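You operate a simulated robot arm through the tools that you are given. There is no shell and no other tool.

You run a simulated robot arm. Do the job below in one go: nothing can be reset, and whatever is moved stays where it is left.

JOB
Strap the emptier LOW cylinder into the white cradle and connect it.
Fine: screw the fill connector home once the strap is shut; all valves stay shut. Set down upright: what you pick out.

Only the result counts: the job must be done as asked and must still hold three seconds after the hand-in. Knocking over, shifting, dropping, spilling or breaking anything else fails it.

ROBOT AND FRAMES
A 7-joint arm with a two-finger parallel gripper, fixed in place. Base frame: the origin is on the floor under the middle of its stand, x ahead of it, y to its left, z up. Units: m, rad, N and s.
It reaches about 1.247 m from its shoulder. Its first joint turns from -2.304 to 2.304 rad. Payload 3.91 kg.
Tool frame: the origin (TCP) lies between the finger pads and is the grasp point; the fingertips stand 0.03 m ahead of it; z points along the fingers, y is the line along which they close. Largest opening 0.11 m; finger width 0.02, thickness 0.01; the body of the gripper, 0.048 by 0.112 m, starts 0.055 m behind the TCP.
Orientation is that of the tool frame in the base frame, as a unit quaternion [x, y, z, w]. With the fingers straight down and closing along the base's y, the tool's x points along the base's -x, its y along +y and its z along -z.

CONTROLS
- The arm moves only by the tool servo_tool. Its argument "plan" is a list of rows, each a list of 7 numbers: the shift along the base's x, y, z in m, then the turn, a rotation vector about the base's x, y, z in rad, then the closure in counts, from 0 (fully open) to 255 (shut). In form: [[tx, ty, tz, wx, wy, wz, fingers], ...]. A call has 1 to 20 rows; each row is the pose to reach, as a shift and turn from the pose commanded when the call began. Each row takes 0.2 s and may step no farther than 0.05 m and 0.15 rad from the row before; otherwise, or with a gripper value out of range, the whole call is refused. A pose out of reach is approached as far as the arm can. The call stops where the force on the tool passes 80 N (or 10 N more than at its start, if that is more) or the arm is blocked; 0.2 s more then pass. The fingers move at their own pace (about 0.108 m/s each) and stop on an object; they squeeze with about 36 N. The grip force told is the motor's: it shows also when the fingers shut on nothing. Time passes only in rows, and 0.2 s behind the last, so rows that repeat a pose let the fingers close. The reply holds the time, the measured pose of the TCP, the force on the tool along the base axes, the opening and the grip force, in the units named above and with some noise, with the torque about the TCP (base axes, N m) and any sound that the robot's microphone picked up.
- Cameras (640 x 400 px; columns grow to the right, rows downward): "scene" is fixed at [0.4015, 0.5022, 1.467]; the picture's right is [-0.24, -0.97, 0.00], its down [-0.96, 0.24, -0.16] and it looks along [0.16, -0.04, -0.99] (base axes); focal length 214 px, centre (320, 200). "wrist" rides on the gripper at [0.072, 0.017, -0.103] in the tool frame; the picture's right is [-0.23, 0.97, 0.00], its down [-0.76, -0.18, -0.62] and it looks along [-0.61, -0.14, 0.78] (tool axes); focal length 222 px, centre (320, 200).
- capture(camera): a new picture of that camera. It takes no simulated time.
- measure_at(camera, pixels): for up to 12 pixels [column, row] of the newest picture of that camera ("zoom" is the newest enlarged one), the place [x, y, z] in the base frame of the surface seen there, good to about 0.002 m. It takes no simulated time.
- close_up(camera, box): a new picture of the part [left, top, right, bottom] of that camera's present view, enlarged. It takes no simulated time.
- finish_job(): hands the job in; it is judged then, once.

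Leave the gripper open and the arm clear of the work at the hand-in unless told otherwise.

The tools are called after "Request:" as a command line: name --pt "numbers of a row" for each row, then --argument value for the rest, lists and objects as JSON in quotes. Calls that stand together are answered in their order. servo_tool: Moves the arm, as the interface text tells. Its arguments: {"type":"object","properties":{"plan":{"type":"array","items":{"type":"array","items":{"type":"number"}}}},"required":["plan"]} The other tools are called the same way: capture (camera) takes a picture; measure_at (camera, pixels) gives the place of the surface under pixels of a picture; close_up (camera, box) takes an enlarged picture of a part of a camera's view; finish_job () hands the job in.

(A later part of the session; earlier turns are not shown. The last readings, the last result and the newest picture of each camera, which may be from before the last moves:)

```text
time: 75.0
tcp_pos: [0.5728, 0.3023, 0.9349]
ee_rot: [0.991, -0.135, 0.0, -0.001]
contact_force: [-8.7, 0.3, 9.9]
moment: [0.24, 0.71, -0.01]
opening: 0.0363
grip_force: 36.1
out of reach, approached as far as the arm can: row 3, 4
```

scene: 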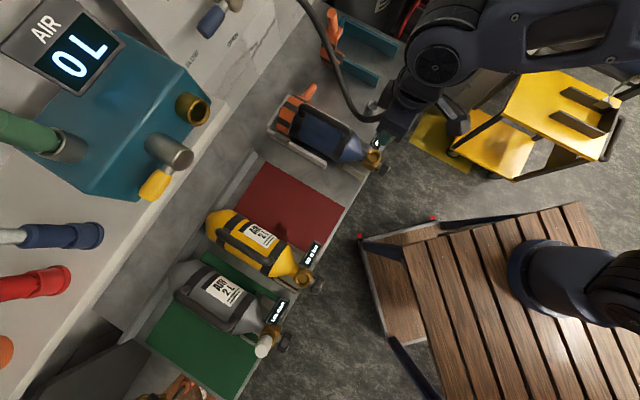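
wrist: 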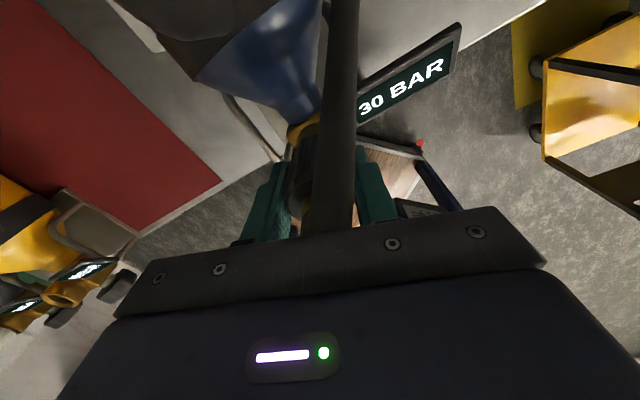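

The wrist is at its turning limit (about −195°). I'll release with a partial opening (~6 cm), rise straight up, and inspect how far the connector has gone in.

Request:
servo_tool --pt "0 0 0.001 0 0 0.02 116" --pt "0 0 0.001 0 0 0.02 116" --pt "0 0 0.001 0 0 0.02 116" --pt "0 0 0.025 0 0 0.02 116" --pt "0 0 0.05 0 0 0.02 116" --pt "0 0 0.075 0 0 0.02 116" --pt "0 0 0.1 0 0 0.02 116" --pt "0 0 0.1 0 0 0.02 116"

Request:
capture --camera "wrist"

Request:
capture --camera "scene"

Request:
close_up --camera "scene" --box '[340, 110, 420, 180]'

```text
time: 76.8
tcp_pos: [0.5742, 0.3019, 1.0338]
ee_rot: [0.992, -0.125, 0.001, 0.0]
contact_force: [-0.5, -0.6, -0.3]
moment: [-0.02, 0.01, 0.0]
opening: 0.0602
grip_force: 0.1
```

```text
taken
```

wrist: 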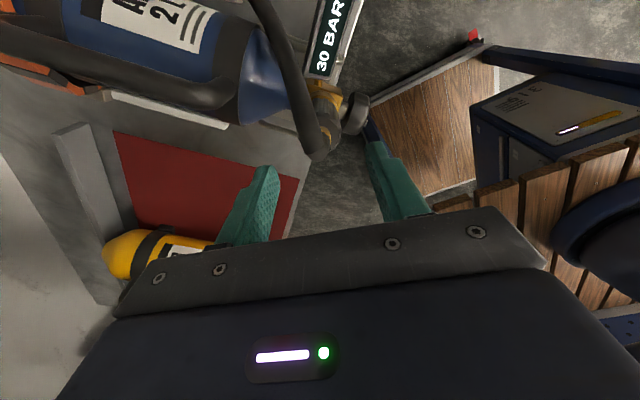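

```text
taken
```

scene: 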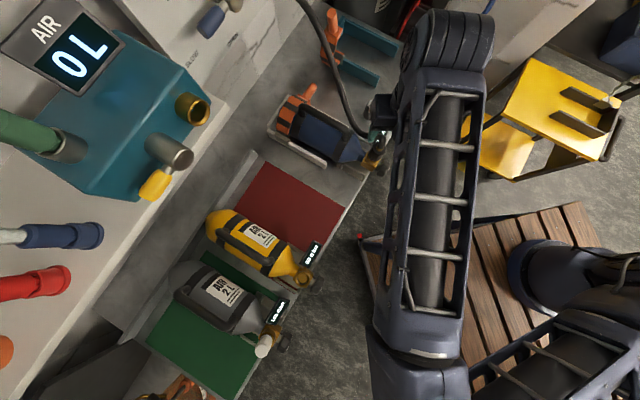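

```text
5.71 times, centred on (380, 145) of scene
```

zoom: 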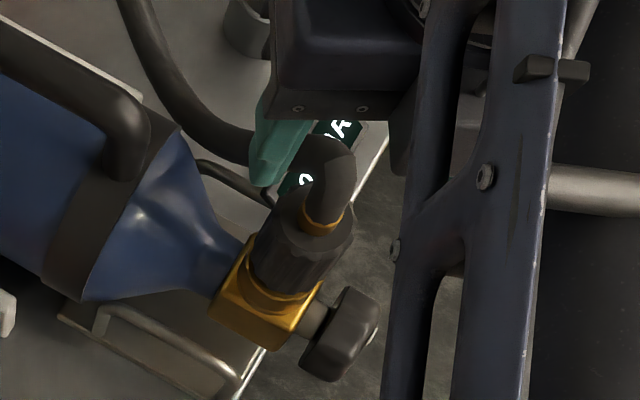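

The connector stands by itself in the port. I'll measure its heights: the sleeve's top face versus the port rim.

Request:
close_up --camera "scene" --box '[360, 130, 400, 170]'

Request:
measure_at --camera "zoom" --pixels '[[230, 130], [215, 150], [215, 200], [190, 250], [180, 270], [200, 275], [260, 290], [170, 300], [290, 160], [250, 180], [250, 250], [300, 220]]'

Request:
close_up --camera "wrist" --box '[270, 60, 390, 180]'

```text
10.00 times, centred on (380, 150) of scene
```

zoom: 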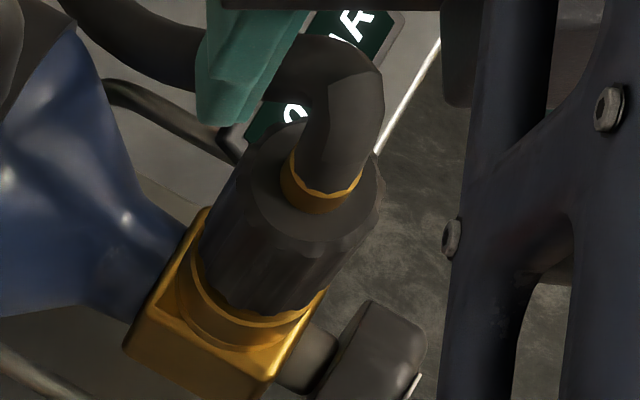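

```text
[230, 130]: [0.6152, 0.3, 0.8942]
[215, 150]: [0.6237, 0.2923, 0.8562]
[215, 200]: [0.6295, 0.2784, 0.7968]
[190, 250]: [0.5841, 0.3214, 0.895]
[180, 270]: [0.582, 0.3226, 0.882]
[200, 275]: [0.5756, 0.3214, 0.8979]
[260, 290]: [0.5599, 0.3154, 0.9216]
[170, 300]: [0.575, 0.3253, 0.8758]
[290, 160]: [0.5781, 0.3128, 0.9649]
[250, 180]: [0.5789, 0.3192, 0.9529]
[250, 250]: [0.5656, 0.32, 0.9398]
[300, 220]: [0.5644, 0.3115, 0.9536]
```

```text
3.33 times, centred on (330, 120) of wrist
```

zoom: 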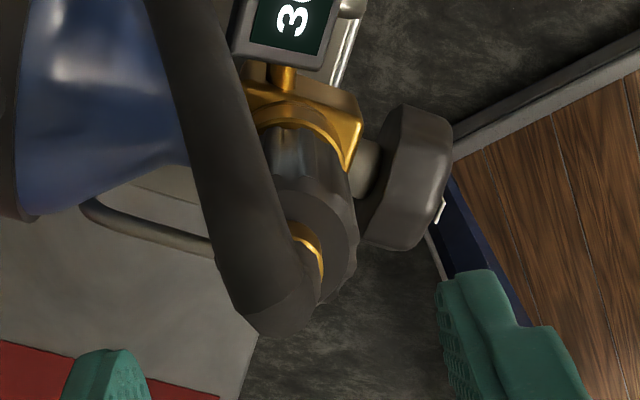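

Sleeve top is z≈0.953, bottom near the rim, so it's nearly down but I haven't felt it tighten. I'll rise clear of the hose and turn the hand back (+239°) to yaw 45° for a second bite.

Request:
servo_tool --pt "0 0 0.03 0 0 0.1 116" --pt "0 0 0.055 0 0 0.24 116" --pt "0 0 0.055 0 0 0.38 116" --pt "0 0 0.055 0 0 0.52 116" --pt "0 0 0.055 0 0 0.66 116" --pt "0 0 0.055 0 0 0.8 116" --pt "0 0 0.055 0 0 0.94 116" --pt "0 0 0.055 0 0 1.08 116" --pt "0 0 0.055 0 0 1.22 116" --pt "0 0 0.055 0 0 1.36 116" --pt "0 0 0.055 0 0 1.5 116" --pt "0 0 0.055 0 0 1.64 116" --pt "0 0 0.055 0 0 1.78 116" --pt "0 0 0.055 0 0 1.92 116" --pt "0 0 0.055 0 0 2.06 116" --pt "0 0 0.055 0 0 2.089 116"

Request:
servo_tool --pt "0 0 0 0 0 0.14 116" --pt "0 0 0 0 0 0.28 116" --pt "0 0 0 0 0 0.42 116" --pt "0 0 0 0 0 0.56 116" --pt "0 0 0 0 0 0.7 116" --pt "0 0 0 0 0 0.84 116" --pt "0 0 0 0 0 0.98 116" --pt "0 0 0 0 0 1.12 116" --pt "0 0 0 0 0 1.26 116" --pt "0 0 0 0 0 1.4 116" --pt "0 0 0 0 0 1.54 116" --pt "0 0 0 0 0 1.68 116" --pt "0 0 0 0 0 1.82 116" --pt "0 0 0 0 0 1.96 116" --pt "0 0 0 0 0 2.089 116" --pt "0 0 0 0 0 2.089 116"

Request:
capture --camera "wrist"

Request:
capture --camera "scene"

```text
time: 80.2
tcp_pos: [0.5752, 0.3017, 1.0898]
ee_rot: [0.606, 0.795, 0.001, 0.0]
contact_force: [0.1, 0.5, 0.2]
moment: [-0.01, -0.03, 0.01]
opening: 0.06
grip_force: 0.0
```

```text
time: 83.6
tcp_pos: [0.5742, 0.3008, 1.0895]
ee_rot: [-0.384, 0.923, 0.0, 0.0]
contact_force: [0.7, -0.2, -1.0]
moment: [0.0, 0.02, 0.0]
opening: 0.06
grip_force: 0.1
```

```text
taken
```

wrist: 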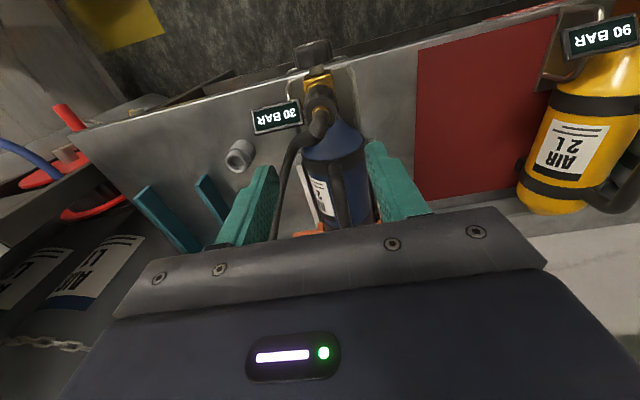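

```text
taken
```

scene: 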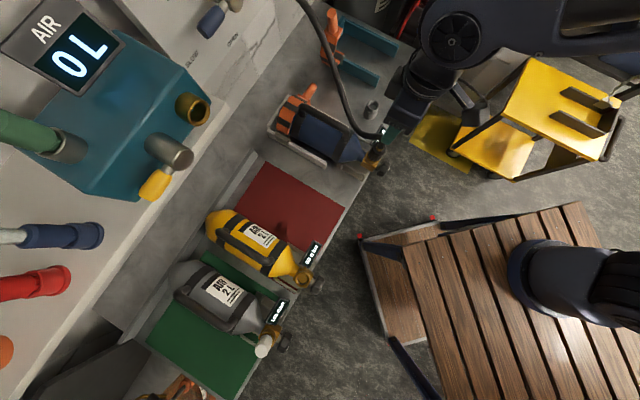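

The hand is back at yaw 45°. I'll zoom in on the connector in the port from both cameras.

Request:
close_up --camera "wrist" --box '[270, 50, 370, 150]'

Request:
measure_at --camera "zoom" --pixels '[[290, 130], [310, 130], [330, 140], [290, 160], [330, 200], [280, 220], [350, 230], [310, 110], [320, 175], [300, 90], [270, 200], [365, 200]]'

Request:
close_up --camera "scene" --box '[360, 130, 400, 170]'

```text
4.00 times, centred on (320, 100) of wrist
```

zoom: 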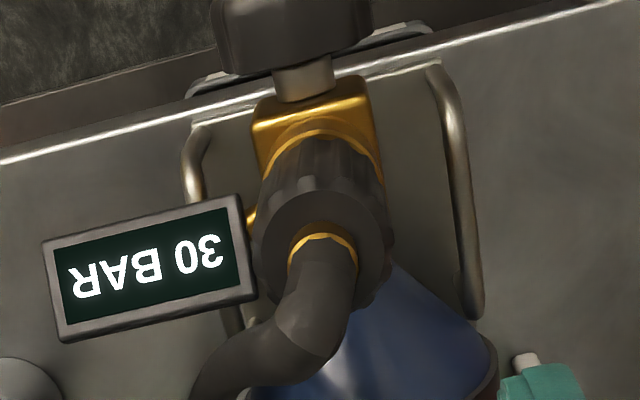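

```text
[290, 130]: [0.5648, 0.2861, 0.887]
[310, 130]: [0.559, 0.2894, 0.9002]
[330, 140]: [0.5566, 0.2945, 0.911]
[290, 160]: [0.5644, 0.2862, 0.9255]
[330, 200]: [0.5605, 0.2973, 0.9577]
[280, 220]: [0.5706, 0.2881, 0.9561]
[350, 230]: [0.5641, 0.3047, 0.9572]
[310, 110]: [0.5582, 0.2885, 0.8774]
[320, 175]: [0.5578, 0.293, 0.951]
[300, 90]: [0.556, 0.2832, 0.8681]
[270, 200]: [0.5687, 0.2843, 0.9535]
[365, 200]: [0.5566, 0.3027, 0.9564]
```

```text
10.00 times, centred on (380, 150) of scene
```

zoom: 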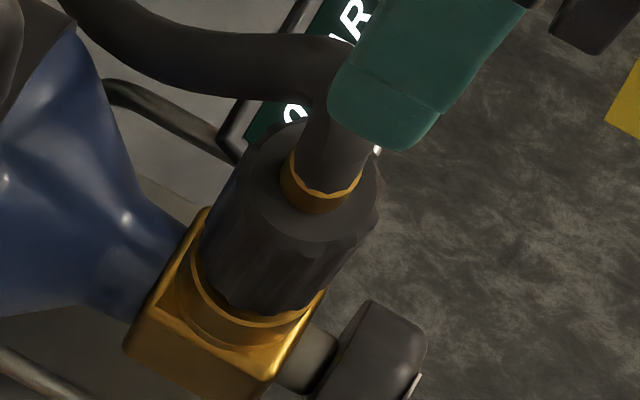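

The sleeve's top is ~0.956 versus rim ~0.901, so roughly 3–4 mm remain compared to how it sat on its parking socket. I'll descend around the sleeve again (6 cm opening, hose clear on the far side).

Request:
servo_tool --pt "0 0.0008 -0.04 0 0 0 116" --pt "0 0.0008 -0.08 0 0 0 116" --pt "0 0.0008 -0.115 0 0 0 116" --pt "0 0.0008 -0.135 0 0 0 116" --pt "0 0.0008 -0.151 0 0 0 116" --pt "0 0.0008 -0.151 0 0 0 116"

Request:
capture --camera "wrist"

```text
time: 85.0
tcp_pos: [0.5744, 0.3026, 0.9377]
ee_rot: [-0.382, 0.924, -0.001, 0.0]
contact_force: [0.1, 0.8, -0.2]
moment: [0.01, -0.04, 0.04]
opening: 0.0598
grip_force: 0.2
```

```text
taken
```

wrist: 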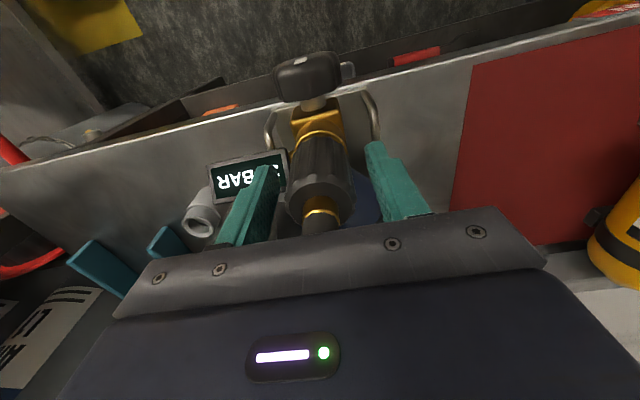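

The sleeve is centred between the fingers with no contact forces. I'll close and read the side force.

Request:
servo_tool --pt "0 0 0 0 0 0 255" --pt "0 0 0 0 0 0 255" --pt "0 0 0 0 0 0 255"

```text
time: 85.8
tcp_pos: [0.5748, 0.3023, 0.9382]
ee_rot: [-0.383, 0.924, 0.0, 0.0]
contact_force: [-3.8, 2.2, 0.7]
moment: [0.04, 0.15, 0.0]
opening: 0.0365
grip_force: 36.3
```

Gripped with only about 4 N of side force. I'll turn clockwise 0.9 rad while lowering 3 mm.

Request:
servo_tool --pt "-0.0002 0.0002 -0.001 0 0 -0.15 255" --pt "-0.0002 0.0002 -0.0015 0 0 -0.3 255" --pt "-0.0002 0.0002 -0.002 0 0 -0.45 255" --pt "-0.0002 0.0002 -0.0025 0 0 -0.6 255" --pt "-0.0002 0.0002 -0.003 0 0 -0.75 255" --pt "-0.0002 0.0002 -0.003 0 0 -0.9 255"

```text
time: 87.2
tcp_pos: [0.5745, 0.3022, 0.9363]
ee_rot: [0.058, 0.998, 0.0, 0.0]
contact_force: [-1.3, -9.2, 19.4]
moment: [-0.23, 0.21, -0.03]
opening: 0.0362
grip_force: 36.5
```

There's a 19 N reaction. I'll keep turning 0.9 rad at the same height to see if it feeds down.

Request:
servo_tool --pt "0 0 0 0 0 -0.15 255" --pt "0 0 0 0 0 -0.3 255" --pt "0 0 0 0 0 -0.45 255" --pt "0 0 0 0 0 -0.6 255" --pt "0 0 0 0 0 -0.75 255" --pt "0 0 0 0 0 -0.9 255"

```text
time: 88.6
tcp_pos: [0.5731, 0.3028, 0.9357]
ee_rot: [0.486, 0.874, 0.002, 0.0]
contact_force: [-4.0, -12.9, 18.7]
moment: [-0.47, -0.13, -0.02]
opening: 0.0364
grip_force: 35.8
```

The height barely changes and a side force of ~13 N in −y has built up. I'll look at the joint between sleeve and port before continuing.

Request:
capture --camera "wrist"

Request:
close_up --camera "wrist" --box '[260, 80, 400, 240]'

Request:
close_up --camera "scene" --box '[360, 130, 400, 170]'

```text
taken
```

wrist: 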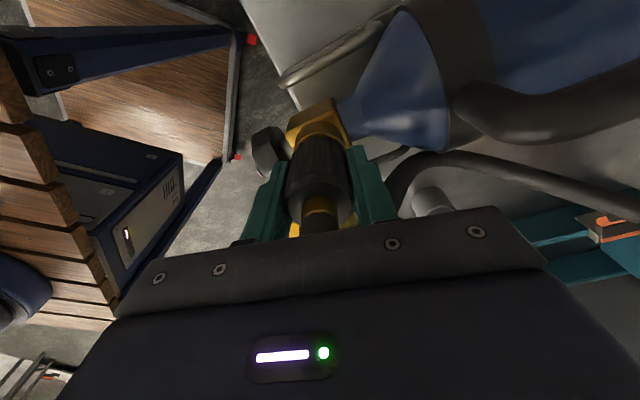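

```text
2.50 times, centred on (330, 160) of wrist
```

zoom: 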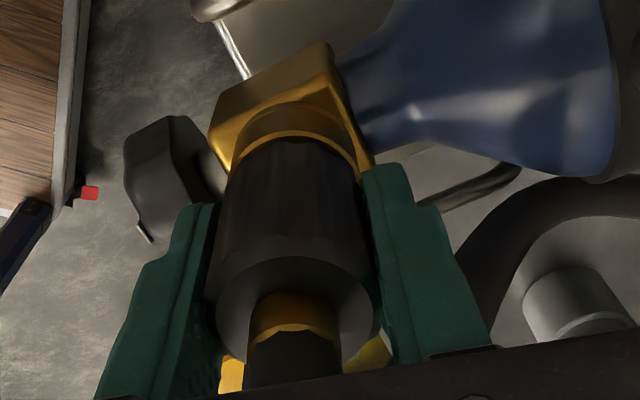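

```text
10.00 times, centred on (380, 150) of scene
```

zoom: 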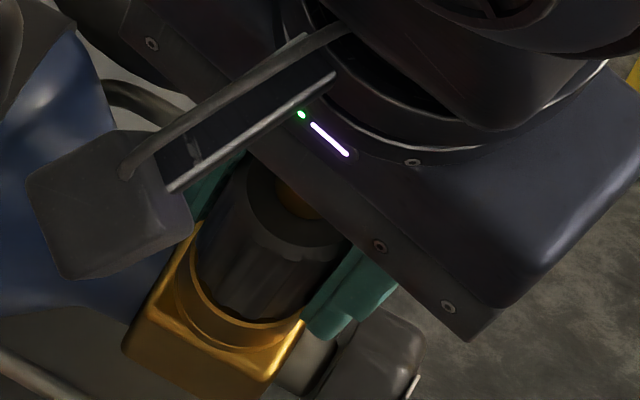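

Request:
measure_at --camera "zoom" --pixels '[[330, 240], [270, 225], [300, 245], [260, 250], [200, 285], [215, 305], [250, 315], [290, 315], [245, 290], [195, 260], [185, 280], [320, 262]]'

Request:
measure_at --camera "wrist" --pixels '[[320, 133], [318, 150], [318, 170], [318, 185], [310, 185], [300, 140], [330, 138], [340, 150], [296, 150], [335, 190], [300, 192], [320, 128]]'

```text
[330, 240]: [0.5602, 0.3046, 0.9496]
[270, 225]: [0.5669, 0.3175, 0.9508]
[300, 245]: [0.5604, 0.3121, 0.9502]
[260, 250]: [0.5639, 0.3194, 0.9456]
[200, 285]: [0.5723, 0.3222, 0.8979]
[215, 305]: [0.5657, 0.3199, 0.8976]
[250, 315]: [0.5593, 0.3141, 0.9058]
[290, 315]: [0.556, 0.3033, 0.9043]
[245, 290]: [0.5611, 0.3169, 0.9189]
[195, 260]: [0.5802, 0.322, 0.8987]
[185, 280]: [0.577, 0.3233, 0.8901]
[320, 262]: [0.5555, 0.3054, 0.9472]
```

```text
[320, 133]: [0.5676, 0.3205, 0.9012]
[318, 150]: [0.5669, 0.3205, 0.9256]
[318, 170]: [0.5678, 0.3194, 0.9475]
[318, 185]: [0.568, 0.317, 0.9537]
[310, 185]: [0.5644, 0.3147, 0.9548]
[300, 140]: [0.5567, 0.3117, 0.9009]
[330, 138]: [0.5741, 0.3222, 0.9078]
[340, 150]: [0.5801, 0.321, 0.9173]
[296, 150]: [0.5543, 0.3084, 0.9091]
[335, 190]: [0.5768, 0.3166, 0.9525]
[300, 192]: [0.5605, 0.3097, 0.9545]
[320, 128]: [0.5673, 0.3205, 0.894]
```

The sleeve top is now 0.950–0.954 against a rim of 0.898–0.901, i.e. 52 mm, the same as when it sat fully down on its parking socket. So it's axially down. I'll keep turning to see whether it tightens, easing the side force (−1 mm in y) and lightening the down-pressure.

Request:
servo_tool --pt "-0.0002 -0.0008 0.001 0 0 -0.1 255" --pt "-0.0002 -0.0008 0.001 0 0 -0.25 255" --pt "-0.0002 -0.0008 0.001 0 0 -0.4 255" --pt "-0.0002 -0.0008 0.001 0 0 -0.55 255" --pt "-0.0002 -0.0008 0.001 0 0 -0.7 255" --pt "-0.0002 -0.0008 0.001 0 0 -0.85 255"

```text
time: 90.0
tcp_pos: [0.5742, 0.301, 0.9361]
ee_rot: [0.804, 0.595, 0.0, 0.001]
contact_force: [-6.1, 1.6, 6.0]
moment: [0.1, 0.13, 0.02]
opening: 0.0364
grip_force: 35.7
```

Request:
servo_tool --pt "-0.0004 0.0002 0 0 0 -0.15 255" --pt "-0.0004 0.0002 0 0 0 -0.3 255" --pt "-0.0004 0.0002 0 0 0 -0.45 255" --pt "-0.0004 0.0002 0 0 0 -0.6 255" --pt "-0.0004 0.0002 0 0 0 -0.75 255" --pt "-0.0004 0.0002 0 0 0 -0.9 255"

```text
time: 91.4
tcp_pos: [0.5734, 0.302, 0.9372]
ee_rot: [0.983, 0.186, -0.001, -0.001]
contact_force: [-2.1, -0.8, -0.8]
moment: [0.0, -0.04, -0.01]
opening: 0.0361
grip_force: 35.1
```

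The reaction went to zero again while turning, which suggests some further feed. I'll lower 2.5 mm and turn 0.45 rad more.

Request:
servo_tool --pt "0 0 -0.001 0 0 -0.15 255" --pt "0 0 -0.002 0 0 -0.3 255" --pt "0 0 -0.0025 0 0 -0.45 255" --pt "0 0 -0.0025 0 0 -0.55 255" --pt "0 0 -0.0025 0 0 -0.55 255"

```text
time: 92.6
tcp_pos: [0.5726, 0.302, 0.9334]
ee_rot: [0.996, -0.087, 0.001, 0.0]
contact_force: [-9.6, 6.1, 18.8]
moment: [0.08, 0.51, 0.02]
opening: 0.0365
grip_force: 36.1
```

TCP is at z=0.9334 with 19 N of reaction. I'll do a gentle pull test, raising 3 mm with the grip held, to see whether the thread holds it.

Request:
servo_tool --pt "0.0004 -0.0002 0.0015 0 0 0 255" --pt "0.0004 -0.0002 0.003 0 0 0 255" --pt "0.0004 -0.0002 0.0045 0 0 0 255" --pt "0.0004 -0.0002 0.0045 0 0 0 255"

```text
time: 93.6
tcp_pos: [0.5733, 0.3019, 0.9384]
ee_rot: [0.996, -0.085, -0.001, 0.0]
contact_force: [0.6, -1.7, -5.6]
moment: [0.02, -0.12, 0.0]
opening: 0.0366
grip_force: 35.7
```

The result is ambiguous (−5.6 N). I'll pull 3 mm more to tell clearly.

Request:
servo_tool --pt "0 0 0.001 0 0 0 255" --pt "0 0 0.002 0 0 0 255" --pt "0 0 0.003 0 0 0 255" --pt "0 0 0.003 0 0 0 255"

Request:
capture --camera "wrist"

Request:
close_up --camera "wrist" --box '[260, 80, 400, 240]'

```text
time: 94.6
tcp_pos: [0.5749, 0.3017, 0.9413]
ee_rot: [0.996, -0.086, 0.0, 0.0]
contact_force: [1.5, 2.1, -13.0]
moment: [-0.55, 0.96, -0.02]
opening: 0.0365
grip_force: 35.7
```

```text
taken
```

wrist: 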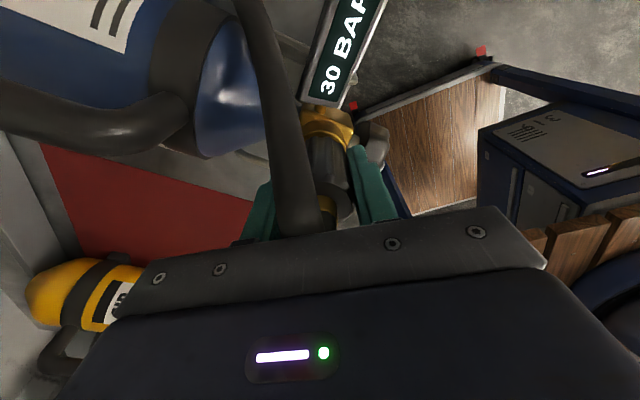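

```text
2.50 times, centred on (330, 160) of wrist
```

zoom: 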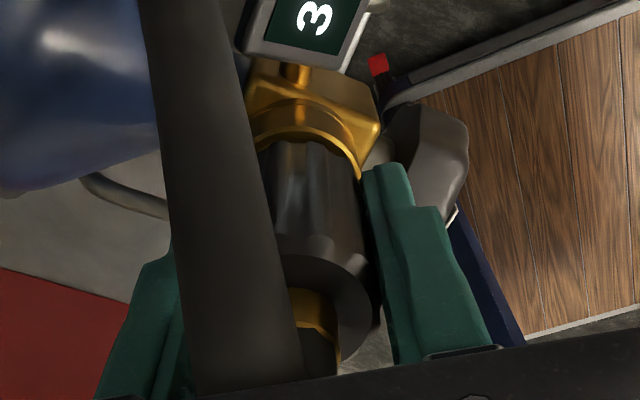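

It holds: the −13 N and the moment show I was starting to lift the cylinder's valve end, so the thread has engaged. I'll lower right back immediately.

Request:
servo_tool --pt "0 0 -0.002 0 0 0 255" --pt "0 0 -0.004 0 0 0 255" --pt "0 0 -0.006 0 0 0 255" --pt "0 0 -0.0065 0 0 0 255"

Request:
close_up --camera "scene" --box '[255, 75, 405, 185]'

```text
time: 95.6
tcp_pos: [0.5734, 0.301, 0.9365]
ee_rot: [0.996, -0.087, 0.0, 0.0]
contact_force: [-10.0, -5.8, 12.1]
moment: [-0.32, -0.16, 0.0]
opening: 0.0365
grip_force: 35.9
```

```text
3.64 times, centred on (330, 130) of scene
```

zoom: 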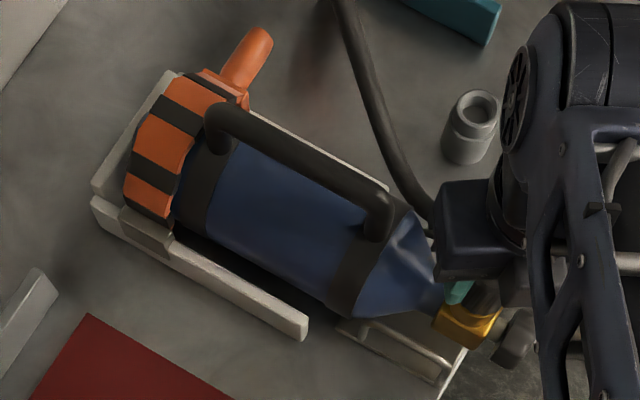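

The cylinder still lies flat under the strap. I'll release, rise, and turn the hand back again for a third bite.

Request:
servo_tool --pt "0 0 0.001 0 0 0 116" --pt "0 0 0.001 0 0 0 116" --pt "0 0 0.001 0 0 0 116" --pt "0 0 0.03 0 0 0.02 116" --pt "0 0 0.065 0 0 0.04 116" --pt "0 0 0.1 0 0 0.1 116" --pt "0 0 0.14 0 0 0.24 116" --pt "0 0 0.15 0 0 0.38 116" --pt "0 0 0.15 0 0 0.52 116" --pt "0 0 0.15 0 0 0.66 116" --pt "0 0 0.15 0 0 0.8 116" --pt "0 0 0.15 0 0 0.94 116" --pt "0 0 0.15 0 0 1.08 116" --pt "0 0 0.15 0 0 1.22 116" --pt "0 0 0.15 0 0 1.36 116" --pt "0 0 0.15 0 0 1.5 116" --pt "0 0 0.15 0 0 1.64 116" --pt "0 0 0.15 0 0 1.78 116" --pt "0 0 0.15 0 0 1.92 116" --pt "0 0 0.15 0 0 2.0 116"

Request:
servo_tool --pt "0 0 0 0 0 0.14 116" --pt "0 0 0 0 0 0.28 116" --pt "0 0 0 0 0 0.42 116" --pt "0 0 0 0 0 0.56 116" --pt "0 0 0 0 0 0.7 116" --pt "0 0 0 0 0 0.84 116" --pt "0 0 0 0 0 0.98 116" --pt "0 0 0 0 0 1.12 116" --pt "0 0 0 0 0 1.26 116" --pt "0 0 0 0 0 1.4 116" --pt "0 0 0 0 0 1.54 116" --pt "0 0 0 0 0 1.68 116" --pt "0 0 0 0 0 1.75 116" --pt "0 0 0 0 0 1.75 116"

Request:
capture --camera "wrist"

Request:
capture --camera "scene"

Request:
close_up --camera "wrist" --box '[270, 50, 370, 150]'

```text
time: 99.8
tcp_pos: [0.5734, 0.3024, 1.0855]
ee_rot: [0.61, 0.792, 0.0, -0.001]
contact_force: [-0.2, -0.5, -0.4]
moment: [-0.02, 0.01, 0.03]
opening: 0.0602
grip_force: 0.0
```

```text
time: 102.8
tcp_pos: [0.573, 0.3017, 1.0855]
ee_rot: [-0.216, 0.976, 0.0, -0.001]
contact_force: [0.6, 0.7, 0.4]
moment: [-0.02, -0.03, 0.01]
opening: 0.0598
grip_force: 0.0
```

```text
taken
```

wrist: 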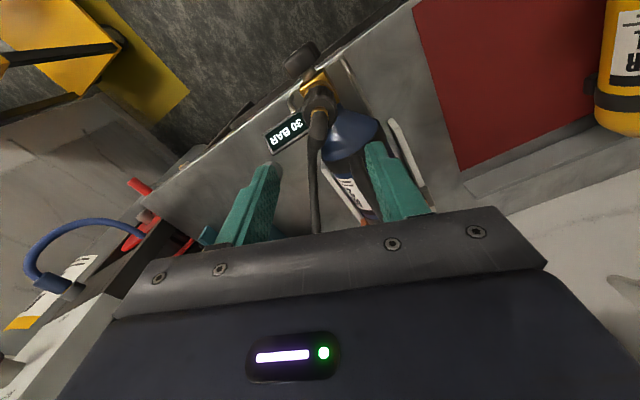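

```text
taken
```

scene: 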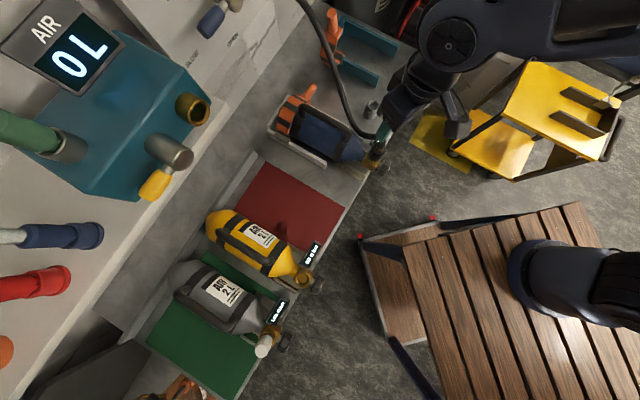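

```text
4.00 times, centred on (320, 100) of wrist
```

zoom: 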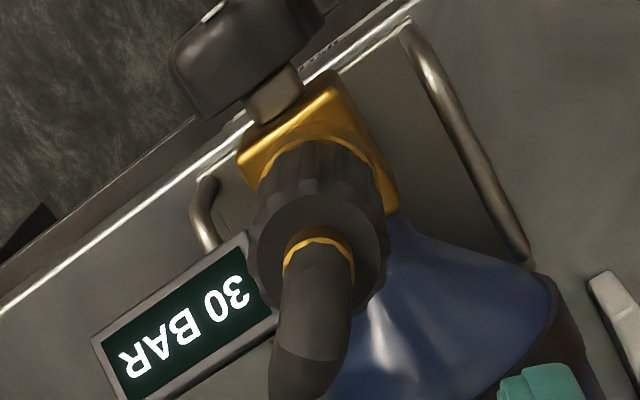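

Yaw is now +25°, with the hose leaving perpendicular to the finger line. I'll measure the sleeve top and rim again.

Request:
measure_at --camera "zoom" --pixels '[[310, 138], [330, 140], [350, 142], [300, 200], [320, 205], [370, 230], [270, 230], [280, 250], [360, 200], [315, 175], [265, 165], [385, 180]]'

Request:
close_up --camera "scene" --box '[360, 130, 400, 170]'

Request:
measure_at --camera "zoom" --pixels '[[260, 225], [300, 235], [270, 190], [330, 240], [200, 285], [215, 305], [195, 260], [250, 330], [200, 270], [290, 215], [250, 315], [240, 300]]'

```text
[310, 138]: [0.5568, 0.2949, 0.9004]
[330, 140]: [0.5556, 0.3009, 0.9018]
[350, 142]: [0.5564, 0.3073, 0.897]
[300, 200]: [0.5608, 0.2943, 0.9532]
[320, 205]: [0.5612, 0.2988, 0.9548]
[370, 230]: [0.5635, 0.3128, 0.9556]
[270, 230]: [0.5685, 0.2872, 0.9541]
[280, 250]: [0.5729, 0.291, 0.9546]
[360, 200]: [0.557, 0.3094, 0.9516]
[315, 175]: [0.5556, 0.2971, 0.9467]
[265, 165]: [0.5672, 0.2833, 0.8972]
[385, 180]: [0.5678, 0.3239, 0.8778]
```

```text
10.00 times, centred on (380, 150) of scene
```

zoom: 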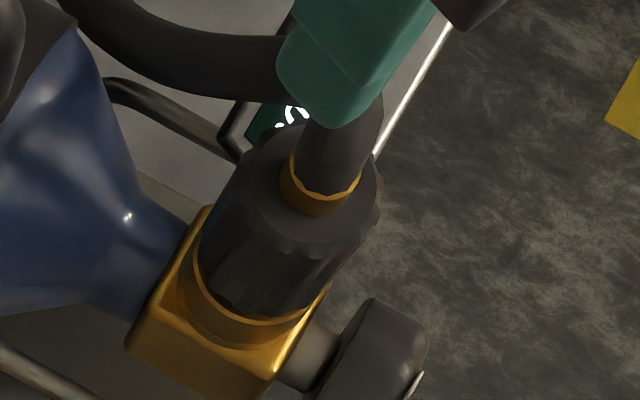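

```text
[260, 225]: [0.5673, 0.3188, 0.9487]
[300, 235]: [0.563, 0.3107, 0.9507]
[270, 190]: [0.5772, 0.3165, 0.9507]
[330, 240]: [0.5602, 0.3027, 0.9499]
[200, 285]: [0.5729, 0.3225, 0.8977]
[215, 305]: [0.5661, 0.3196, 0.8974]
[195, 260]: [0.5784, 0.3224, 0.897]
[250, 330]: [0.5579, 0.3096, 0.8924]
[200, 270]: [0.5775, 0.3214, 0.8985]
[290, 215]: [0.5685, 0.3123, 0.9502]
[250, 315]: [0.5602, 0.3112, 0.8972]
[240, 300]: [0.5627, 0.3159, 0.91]
```

Sleeve top 0.950 versus rim 0.8975. Now the third bite: I'll descend and grip again at yaw 25°.

Request:
servo_tool --pt "0.0005 0.0003 -0.04 0 0 0 116" --pt "0.0005 0.0003 -0.08 0 0 0 116" --pt "0.0005 0.0003 -0.115 0 0 0 116" --pt "0.0005 0.0003 -0.135 0 0 0 116" --pt "0.0005 0.0003 -0.149 0 0 0 116" --pt "0.0005 0.0003 -0.149 0 0 0 116" --pt "0.0005 0.0003 -0.149 0 0 0 255" --pt "0.0005 0.0003 -0.149 0 0 0 255" --pt "0.0005 0.0003 -0.149 0 0 0 255"

```text
time: 104.8
tcp_pos: [0.5738, 0.3018, 0.9353]
ee_rot: [-0.216, 0.976, 0.0, 0.0]
contact_force: [-0.3, -3.7, 0.6]
moment: [-0.03, -0.07, 0.0]
opening: 0.0368
grip_force: 35.8
```

Good grip with low forces. I'll turn clockwise 0.9 rad with a slight 1 mm lowering and watch the torque about z.

Request:
servo_tool --pt "0 0 -0.0005 0 0 -0.15 255" --pt "0 0 -0.001 0 0 -0.3 255" --pt "0 0 -0.001 0 0 -0.45 255" --pt "0 0 -0.001 0 0 -0.6 255" --pt "0 0 -0.001 0 0 -0.75 255" --pt "0 0 -0.001 0 0 -0.9 255"

```text
time: 106.2
tcp_pos: [0.5735, 0.3028, 0.9346]
ee_rot: [0.23, 0.973, 0.0, 0.0]
contact_force: [-2.6, -4.3, 0.1]
moment: [-0.13, -0.14, -0.02]
opening: 0.0367
grip_force: 36.3
```

It's still feeding in (no reaction after 1 mm). I'll continue.

Request:
servo_tool --pt "0 0 -0.0005 0 0 -0.15 255" --pt "0 0 -0.001 0 0 -0.3 255" --pt "0 0 -0.001 0 0 -0.45 255" --pt "0 0 -0.0015 0 0 -0.6 255" --pt "0 0 -0.0015 0 0 -0.75 255" --pt "0 0 -0.0015 0 0 -0.9 255"

```text
time: 107.6
tcp_pos: [0.5733, 0.3019, 0.9335]
ee_rot: [0.631, 0.776, 0.0, 0.0]
contact_force: [-9.4, -6.5, 8.6]
moment: [-0.18, 0.13, -0.02]
opening: 0.0362
grip_force: 35.7
```

Request:
servo_tool --pt "-0.0006 -0.0004 0 0 0 -0.15 255" --pt "-0.0006 -0.0004 0 0 0 -0.3 255" --pt "-0.0006 -0.0004 0 0 0 -0.45 255" --pt "-0.0006 -0.0004 0 0 0 -0.6 255" --pt "-0.0006 -0.0004 0 0 0 -0.75 255" --pt "-0.0006 -0.0004 0 0 0 -0.9 255"

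```text
time: 109.0
tcp_pos: [0.5736, 0.3013, 0.933]
ee_rot: [0.906, 0.424, 0.0, 0.0]
contact_force: [-3.8, 2.3, -0.4]
moment: [0.1, 0.24, 0.22]
opening: 0.0371
grip_force: 35.9
```

There's the first noticeable turning resistance (+0.22 N·m about z) and the reaction is zero again. I'll turn another 0.45 rad and watch the torque.

Request:
servo_tool --pt "0 0 -0.0005 0 0 -0.15 255" --pt "0 0 -0.0005 0 0 -0.3 255" --pt "0 0 -0.0005 0 0 -0.45 255"

```text
time: 109.8
tcp_pos: [0.5729, 0.3021, 0.9327]
ee_rot: [0.978, 0.21, 0.0, 0.0]
contact_force: [-1.1, 1.1, 0.9]
moment: [0.23, 0.13, 0.33]
opening: 0.0374
grip_force: 36.2
```

Torque is rising (0.33 N·m). I'll continue 0.4 rad more.

Request:
servo_tool --pt "0 0 -0.0003 0 0 -0.13 255" --pt "0 0 -0.0003 0 0 -0.26 255" --pt "0 0 -0.0003 0 0 -0.4 255" --pt "0 0 -0.0003 0 0 -0.4 255"

Request:
capture --camera "wrist"

Request:
close_up --camera "wrist" --box '[260, 80, 400, 240]'

```text
time: 110.8
tcp_pos: [0.5728, 0.3018, 0.9327]
ee_rot: [1.0, 0.013, 0.001, 0.0]
contact_force: [-2.0, 4.9, -1.4]
moment: [0.18, -0.05, 0.45]
opening: 0.0372
grip_force: 36.2
```

```text
taken
```

wrist: 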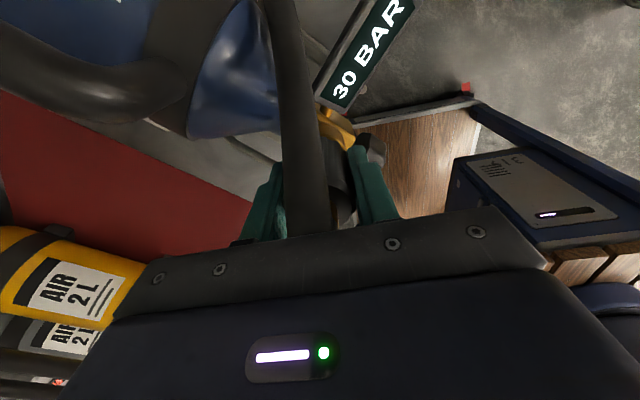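

```text
2.50 times, centred on (330, 160) of wrist
```

zoom: 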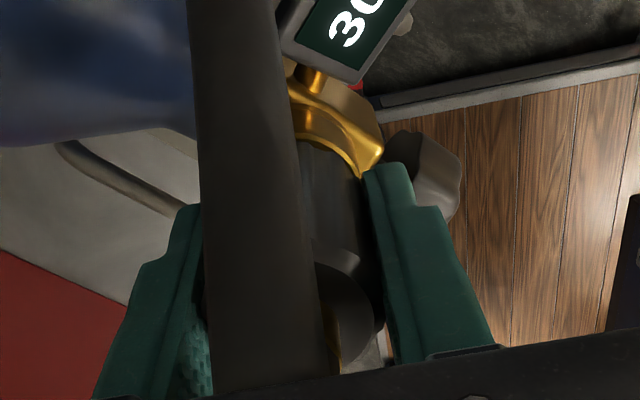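

The torque is 0.45 N·m and growing as I turn, so it's tightening. I'll use the last ~0.2 rad of this bite.

Request:
servo_tool --pt "0 0 0 0 0 -0.1 255" --pt "0 0 0 0 0 -0.2 255" --pt "0 0 0 0 0 -0.2 255" --pt "0 0 0 0 0 -0.2 255"

```text
time: 111.8
tcp_pos: [0.574, 0.3007, 0.9329]
ee_rot: [0.996, -0.088, 0.0, 0.0]
contact_force: [-2.0, 0.8, 2.5]
moment: [0.04, -0.03, 0.03]
opening: 0.0368
grip_force: 36.2
```

The torque built to 0.45 N·m, then dropped as the pads slipped one lobe, which is what a tightened connector would do. To confirm, I'll release, rise, turn back 60° and regrip: if it's home, the torque should rise right away.

Request:
servo_tool --pt "0 0 0.001 0 0 0 116" --pt "0 0 0.001 0 0 0 116" --pt "0 0 0.001 0 0 0 116" --pt "0 0 0.03 0 0 0.02 116" --pt "0 0 0.065 0 0 0.04 116" --pt "0 0 0.1 0 0 0.1 116" --pt "0 0 0.14 0 0 0.24 116" --pt "0 0 0.15 0 0 0.38 116" --pt "0 0 0.15 0 0 0.52 116" --pt "0 0 0.15 0 0 0.66 116" --pt "0 0 0.15 0 0 0.8 116" --pt "0 0 0.15 0 0 0.94 116" --pt "0 0 0.15 0 0 1.08 116" --pt "0 0 0.15 0 0 1.22 116" --pt "0 0 0.15 0 0 1.36 116" --pt "0 0 0.15 0 0 1.5 116" --pt "0 0 0.15 0 0 1.64 116" --pt "0 0 0.15 0 0 1.78 116" --pt "0 0 0.15 0 0 1.92 116" --pt "0 0 0.15 0 0 2.0 116"

Request:
servo_tool --pt "0 0 0 0 0 0.14 116" --pt "0 0 0 0 0 0.28 116" --pt "0 0 0 0 0 0.42 116" --pt "0 0 0 0 0 0.56 116" --pt "0 0 0 0 0 0.7 116" --pt "0 0 0 0 0 0.84 116" --pt "0 0 0 0 0 0.98 116" --pt "0 0 0 0 0 1.12 116" --pt "0 0 0 0 0 1.26 116" --pt "0 0 0 0 0 1.4 116" --pt "0 0 0 0 0 1.54 116" --pt "0 0 0 0 0 1.68 116" --pt "0 0 0 0 0 1.82 116" --pt "0 0 0 0 0 1.96 116" --pt "0 0 0 0 0 2.06 116" --pt "0 0 0 0 0 2.06 116"

Request:
capture --camera "wrist"

Request:
close_up --camera "wrist" --box '[270, 50, 370, 150]'

Request:
close_up --camera "scene" --box '[360, 130, 400, 170]'

```text
time: 116.0
tcp_pos: [0.5733, 0.3011, 1.0825]
ee_rot: [0.61, 0.792, 0.0, -0.001]
contact_force: [-0.3, -0.6, -0.3]
moment: [-0.05, 0.02, -0.02]
opening: 0.0602
grip_force: 0.0
```

```text
time: 119.4
tcp_pos: [0.5734, 0.3027, 1.0816]
ee_rot: [-0.365, 0.931, 0.0, 0.0]
contact_force: [0.4, -0.4, -0.5]
moment: [0.01, 0.0, -0.02]
opening: 0.06
grip_force: 0.0
```

```text
taken
```

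wrist: 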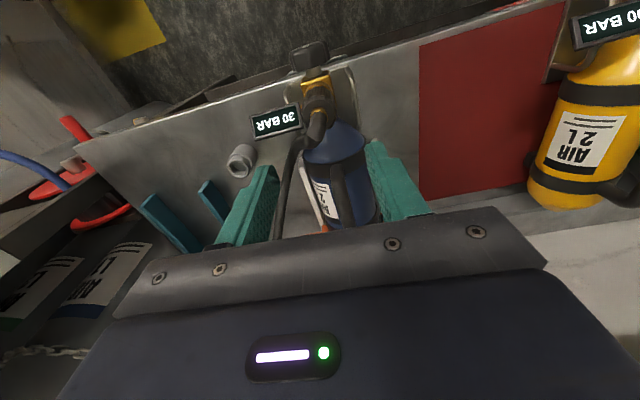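

```text
4.00 times, centred on (320, 100) of wrist
```

zoom: 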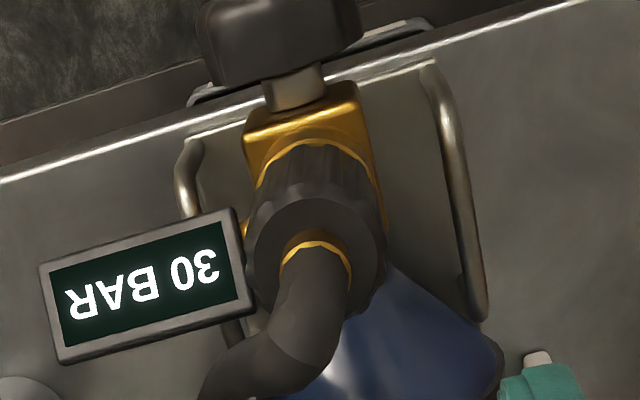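

```text
10.00 times, centred on (380, 150) of scene
```

zoom: 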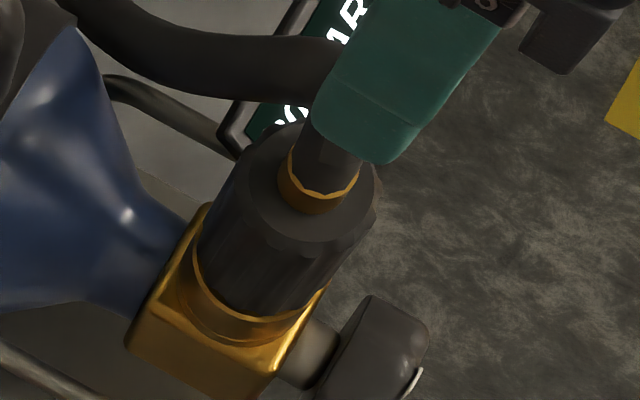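

I measure the heights again now: sleeve top and rim.

Request:
measure_at --camera "zoom" --pixels '[[260, 225], [300, 235], [270, 190], [330, 235], [200, 285], [215, 305], [195, 260], [200, 270], [290, 220], [250, 318], [240, 300], [290, 318]]'

Request:
measure_at --camera "wrist" --pixels '[[316, 87], [322, 88], [318, 102], [310, 105], [328, 103], [331, 112], [307, 112], [318, 95], [312, 90]]'

```text
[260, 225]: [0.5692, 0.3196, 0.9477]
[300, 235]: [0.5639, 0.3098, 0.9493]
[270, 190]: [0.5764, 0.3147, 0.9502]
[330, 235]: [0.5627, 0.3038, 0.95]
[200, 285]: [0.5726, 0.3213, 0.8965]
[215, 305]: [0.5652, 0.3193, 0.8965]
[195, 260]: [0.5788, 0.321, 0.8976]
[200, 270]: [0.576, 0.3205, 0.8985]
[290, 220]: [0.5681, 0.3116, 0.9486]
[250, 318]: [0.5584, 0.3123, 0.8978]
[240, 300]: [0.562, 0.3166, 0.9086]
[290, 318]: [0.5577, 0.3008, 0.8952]
```

```text
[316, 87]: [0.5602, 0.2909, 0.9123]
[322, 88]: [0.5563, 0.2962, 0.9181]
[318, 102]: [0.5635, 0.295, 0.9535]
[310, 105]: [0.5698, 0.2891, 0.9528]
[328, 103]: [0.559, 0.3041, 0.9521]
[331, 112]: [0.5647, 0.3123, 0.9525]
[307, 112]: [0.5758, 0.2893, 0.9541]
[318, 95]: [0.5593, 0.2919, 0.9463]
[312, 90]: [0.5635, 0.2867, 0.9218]
```

Sleeve top has come down another ~1.3 mm. I'll grip once more and turn to confirm it's tight.

Request:
servo_tool --pt "0.0002 -0.0006 -0.04 0 0 0 116" --pt "0.0002 -0.0006 -0.08 0 0 0 116" --pt "0.0002 -0.0006 -0.115 0 0 0 116" --pt "0.0002 -0.0006 -0.135 0 0 0 116" --pt "0.0002 -0.0006 -0.147 0 0 0 116" --pt "0.0002 -0.0006 -0.147 0 0 0 116" --pt "0.0002 -0.0006 -0.147 0 0 0 255" --pt "0.0002 -0.0006 -0.147 0 0 0 255" --pt "0.0002 -0.0006 -0.147 0 0 0 255"

Request:
servo_tool --pt "0 0 -0.0003 0 0 -0.1 255" --pt "0 0 -0.0003 0 0 -0.2 255" --pt "0 0 -0.0003 0 0 -0.3 255"

```text
time: 121.4
tcp_pos: [0.5742, 0.3014, 0.9356]
ee_rot: [-0.364, 0.931, 0.001, 0.001]
contact_force: [0.4, -3.6, 0.3]
moment: [-0.05, 0.01, 0.0]
opening: 0.0364
grip_force: 36.0
```

```text
time: 122.2
tcp_pos: [0.5736, 0.3036, 0.9357]
ee_rot: [-0.221, 0.975, 0.0, 0.0]
contact_force: [-4.3, 3.7, -0.6]
moment: [0.32, 0.3, 0.33]
opening: 0.0373
grip_force: 36.1
```

The torque rises right away (0.33 N·m after 0.3 rad), so it is home. I'll snug it a little further to be sure it can't advance more.

Request:
servo_tool --pt "0 0 0 0 0 -0.1 255" --pt "0 0 0 0 0 -0.2 255" --pt "0 0 0 0 0 -0.3 255"

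Request:
servo_tool --pt "0 0 0 0 0 -0.1 255" --pt "0 0 0 0 0 -0.2 255" --pt "0 0 0 0 0 -0.3 255"

Request:
servo_tool --pt "0 0 0 0 0 -0.1 255" --pt "0 0 0 0 0 -0.2 255" --pt "0 0 0 0 0 -0.3 255"

```text
time: 123.0
tcp_pos: [0.5731, 0.302, 0.9358]
ee_rot: [-0.072, 0.997, -0.001, -0.001]
contact_force: [-0.7, 2.1, -0.7]
moment: [0.05, 0.0, 0.84]
opening: 0.0365
grip_force: 36.4
```

```text
time: 123.8
tcp_pos: [0.5746, 0.3013, 0.9351]
ee_rot: [0.078, 0.997, 0.0, 0.0]
contact_force: [-1.8, 6.1, 0.2]
moment: [0.3, 0.03, 0.21]
opening: 0.0365
grip_force: 35.9
```

```text
time: 124.6
tcp_pos: [0.5754, 0.3009, 0.9355]
ee_rot: [0.226, 0.974, 0.0, 0.0]
contact_force: [1.4, 5.8, -0.2]
moment: [0.47, -0.1, 0.61]
opening: 0.0368
grip_force: 35.5
```

Stick-slip between 0.2 and 0.84 N·m: the pads slip on the sleeve while the connector stays put, so it's home. I'll release, rise and inspect everything.

Request:
servo_tool --pt "0 0 0 0 0 0 116" --pt "0 0 0 0 0 0 116" --pt "0 0 0 0 0 0 116" --pt "0 0 0.03 0 0 0.02 116" --pt "0 0 0.07 0 0 0.06 116" --pt "0 0 0.11 0 0 0.15 116" --pt "0 0 0.15 0 0 0.3 116" --pt "0 0 0.17 0 0 0.45 60" --pt "-0.02 -0.02 0.18 0 0 0.6 0" --pt "-0.05 -0.05 0.19 0 0 0.7 0" --pt "-0.08 -0.08 0.2 0 0 0.8 0" --pt "-0.11 -0.11 0.2 0 0 0.9 0" --pt "-0.11 -0.11 0.2 0 0 0.9 0"

Request:
capture --camera "scene"

Request:
capture --camera "wrist"

Request:
close_up --camera "scene" --box '[255, 75, 405, 185]'

Request:
close_up --camera "scene" --box '[360, 130, 400, 170]'

```text
time: 127.4
tcp_pos: [0.4651, 0.1909, 1.1356]
ee_rot: [-0.222, 0.975, 0.0, 0.0]
contact_force: [-0.5, 0.1, 0.3]
moment: [0.02, -0.03, 0.01]
opening: 0.11
grip_force: 0.1
```

```text
taken
```

scene: 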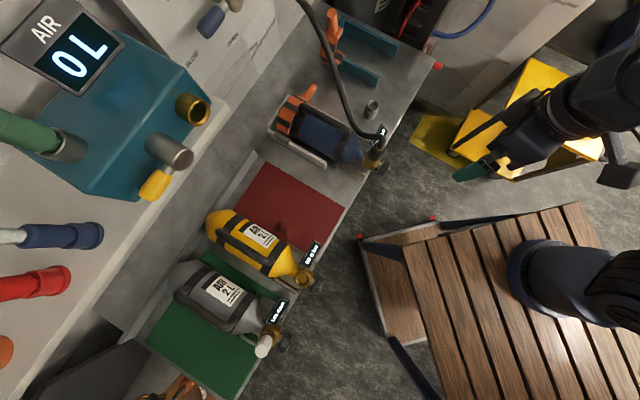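

```text
taken
```

wrist: 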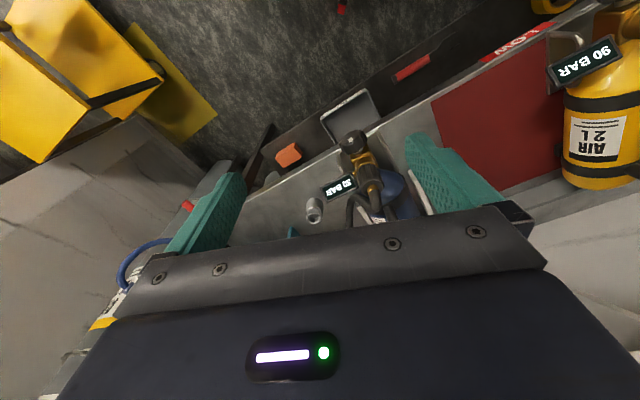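

```text
3.64 times, centred on (330, 130) of scene
```

zoom: 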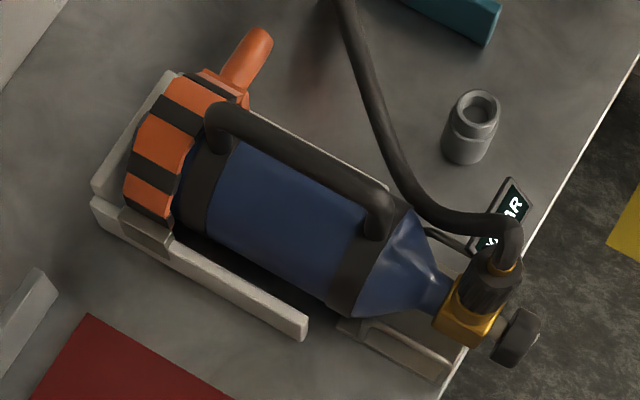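

```text
10.00 times, centred on (380, 150) of scene
```

zoom: 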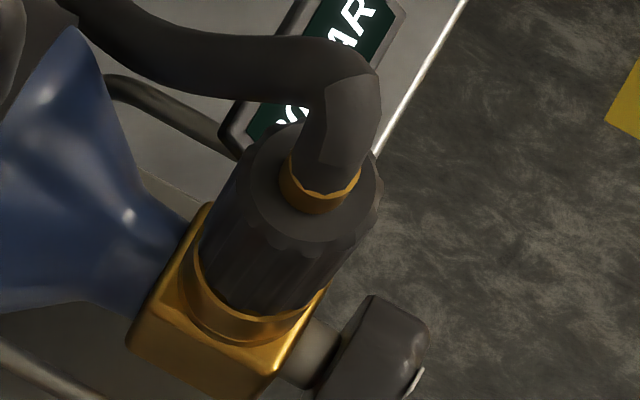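

Everything looks in place, and the wrist view even shows a "LOW" sign at the front of the red bay. I'll do a final check of strap, cylinder seating and connector heights.

Request:
measure_at --camera "zoom" --pixels '[[260, 225], [300, 235], [270, 190], [330, 235], [200, 285], [215, 305], [195, 260], [290, 220]]'

Request:
measure_at --camera "scene" --pixels '[[311, 89], [307, 96], [295, 103], [288, 112], [280, 130], [313, 115], [335, 130], [292, 106], [330, 126], [360, 155]]'

Request:
close_up --camera "scene" --box '[265, 75, 335, 145]'

Request:
close_up --camera "wrist" --box '[290, 100, 440, 230]'

```text
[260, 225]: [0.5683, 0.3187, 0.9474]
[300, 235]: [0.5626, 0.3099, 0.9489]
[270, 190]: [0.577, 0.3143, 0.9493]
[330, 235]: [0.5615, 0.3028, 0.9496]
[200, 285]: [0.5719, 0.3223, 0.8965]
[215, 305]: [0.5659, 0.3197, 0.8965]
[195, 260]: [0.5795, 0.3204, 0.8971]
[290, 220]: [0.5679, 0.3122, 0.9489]
```

```text
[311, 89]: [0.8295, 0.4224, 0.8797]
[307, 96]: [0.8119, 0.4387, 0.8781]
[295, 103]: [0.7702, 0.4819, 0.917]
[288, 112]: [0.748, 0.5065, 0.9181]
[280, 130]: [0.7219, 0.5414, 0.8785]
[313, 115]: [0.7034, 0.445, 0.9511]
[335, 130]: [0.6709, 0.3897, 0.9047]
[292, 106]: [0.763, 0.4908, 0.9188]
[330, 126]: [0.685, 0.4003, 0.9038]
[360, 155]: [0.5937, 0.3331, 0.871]
```

```text
5.71 times, centred on (300, 110) of scene
```

zoom: 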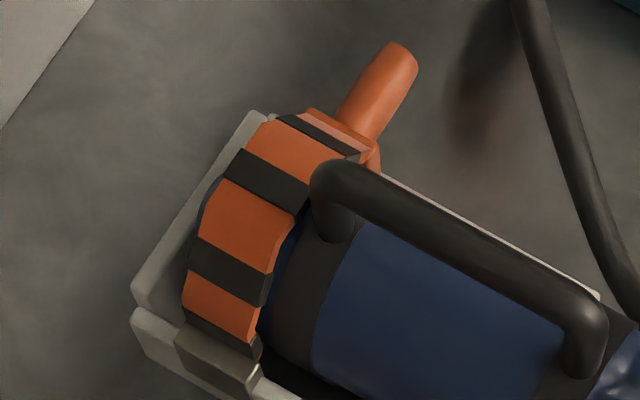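

```text
3.08 times, centred on (365, 165) of wrist
```

zoom: 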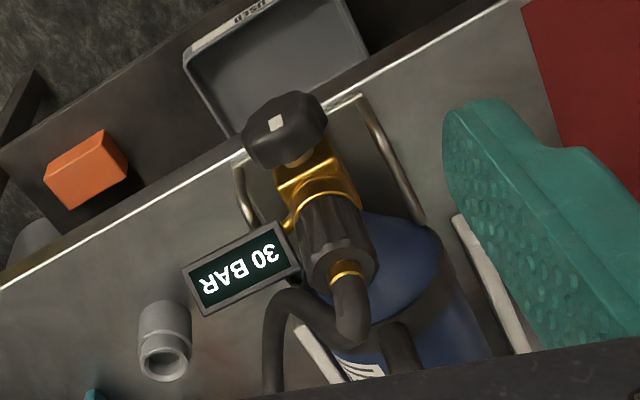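

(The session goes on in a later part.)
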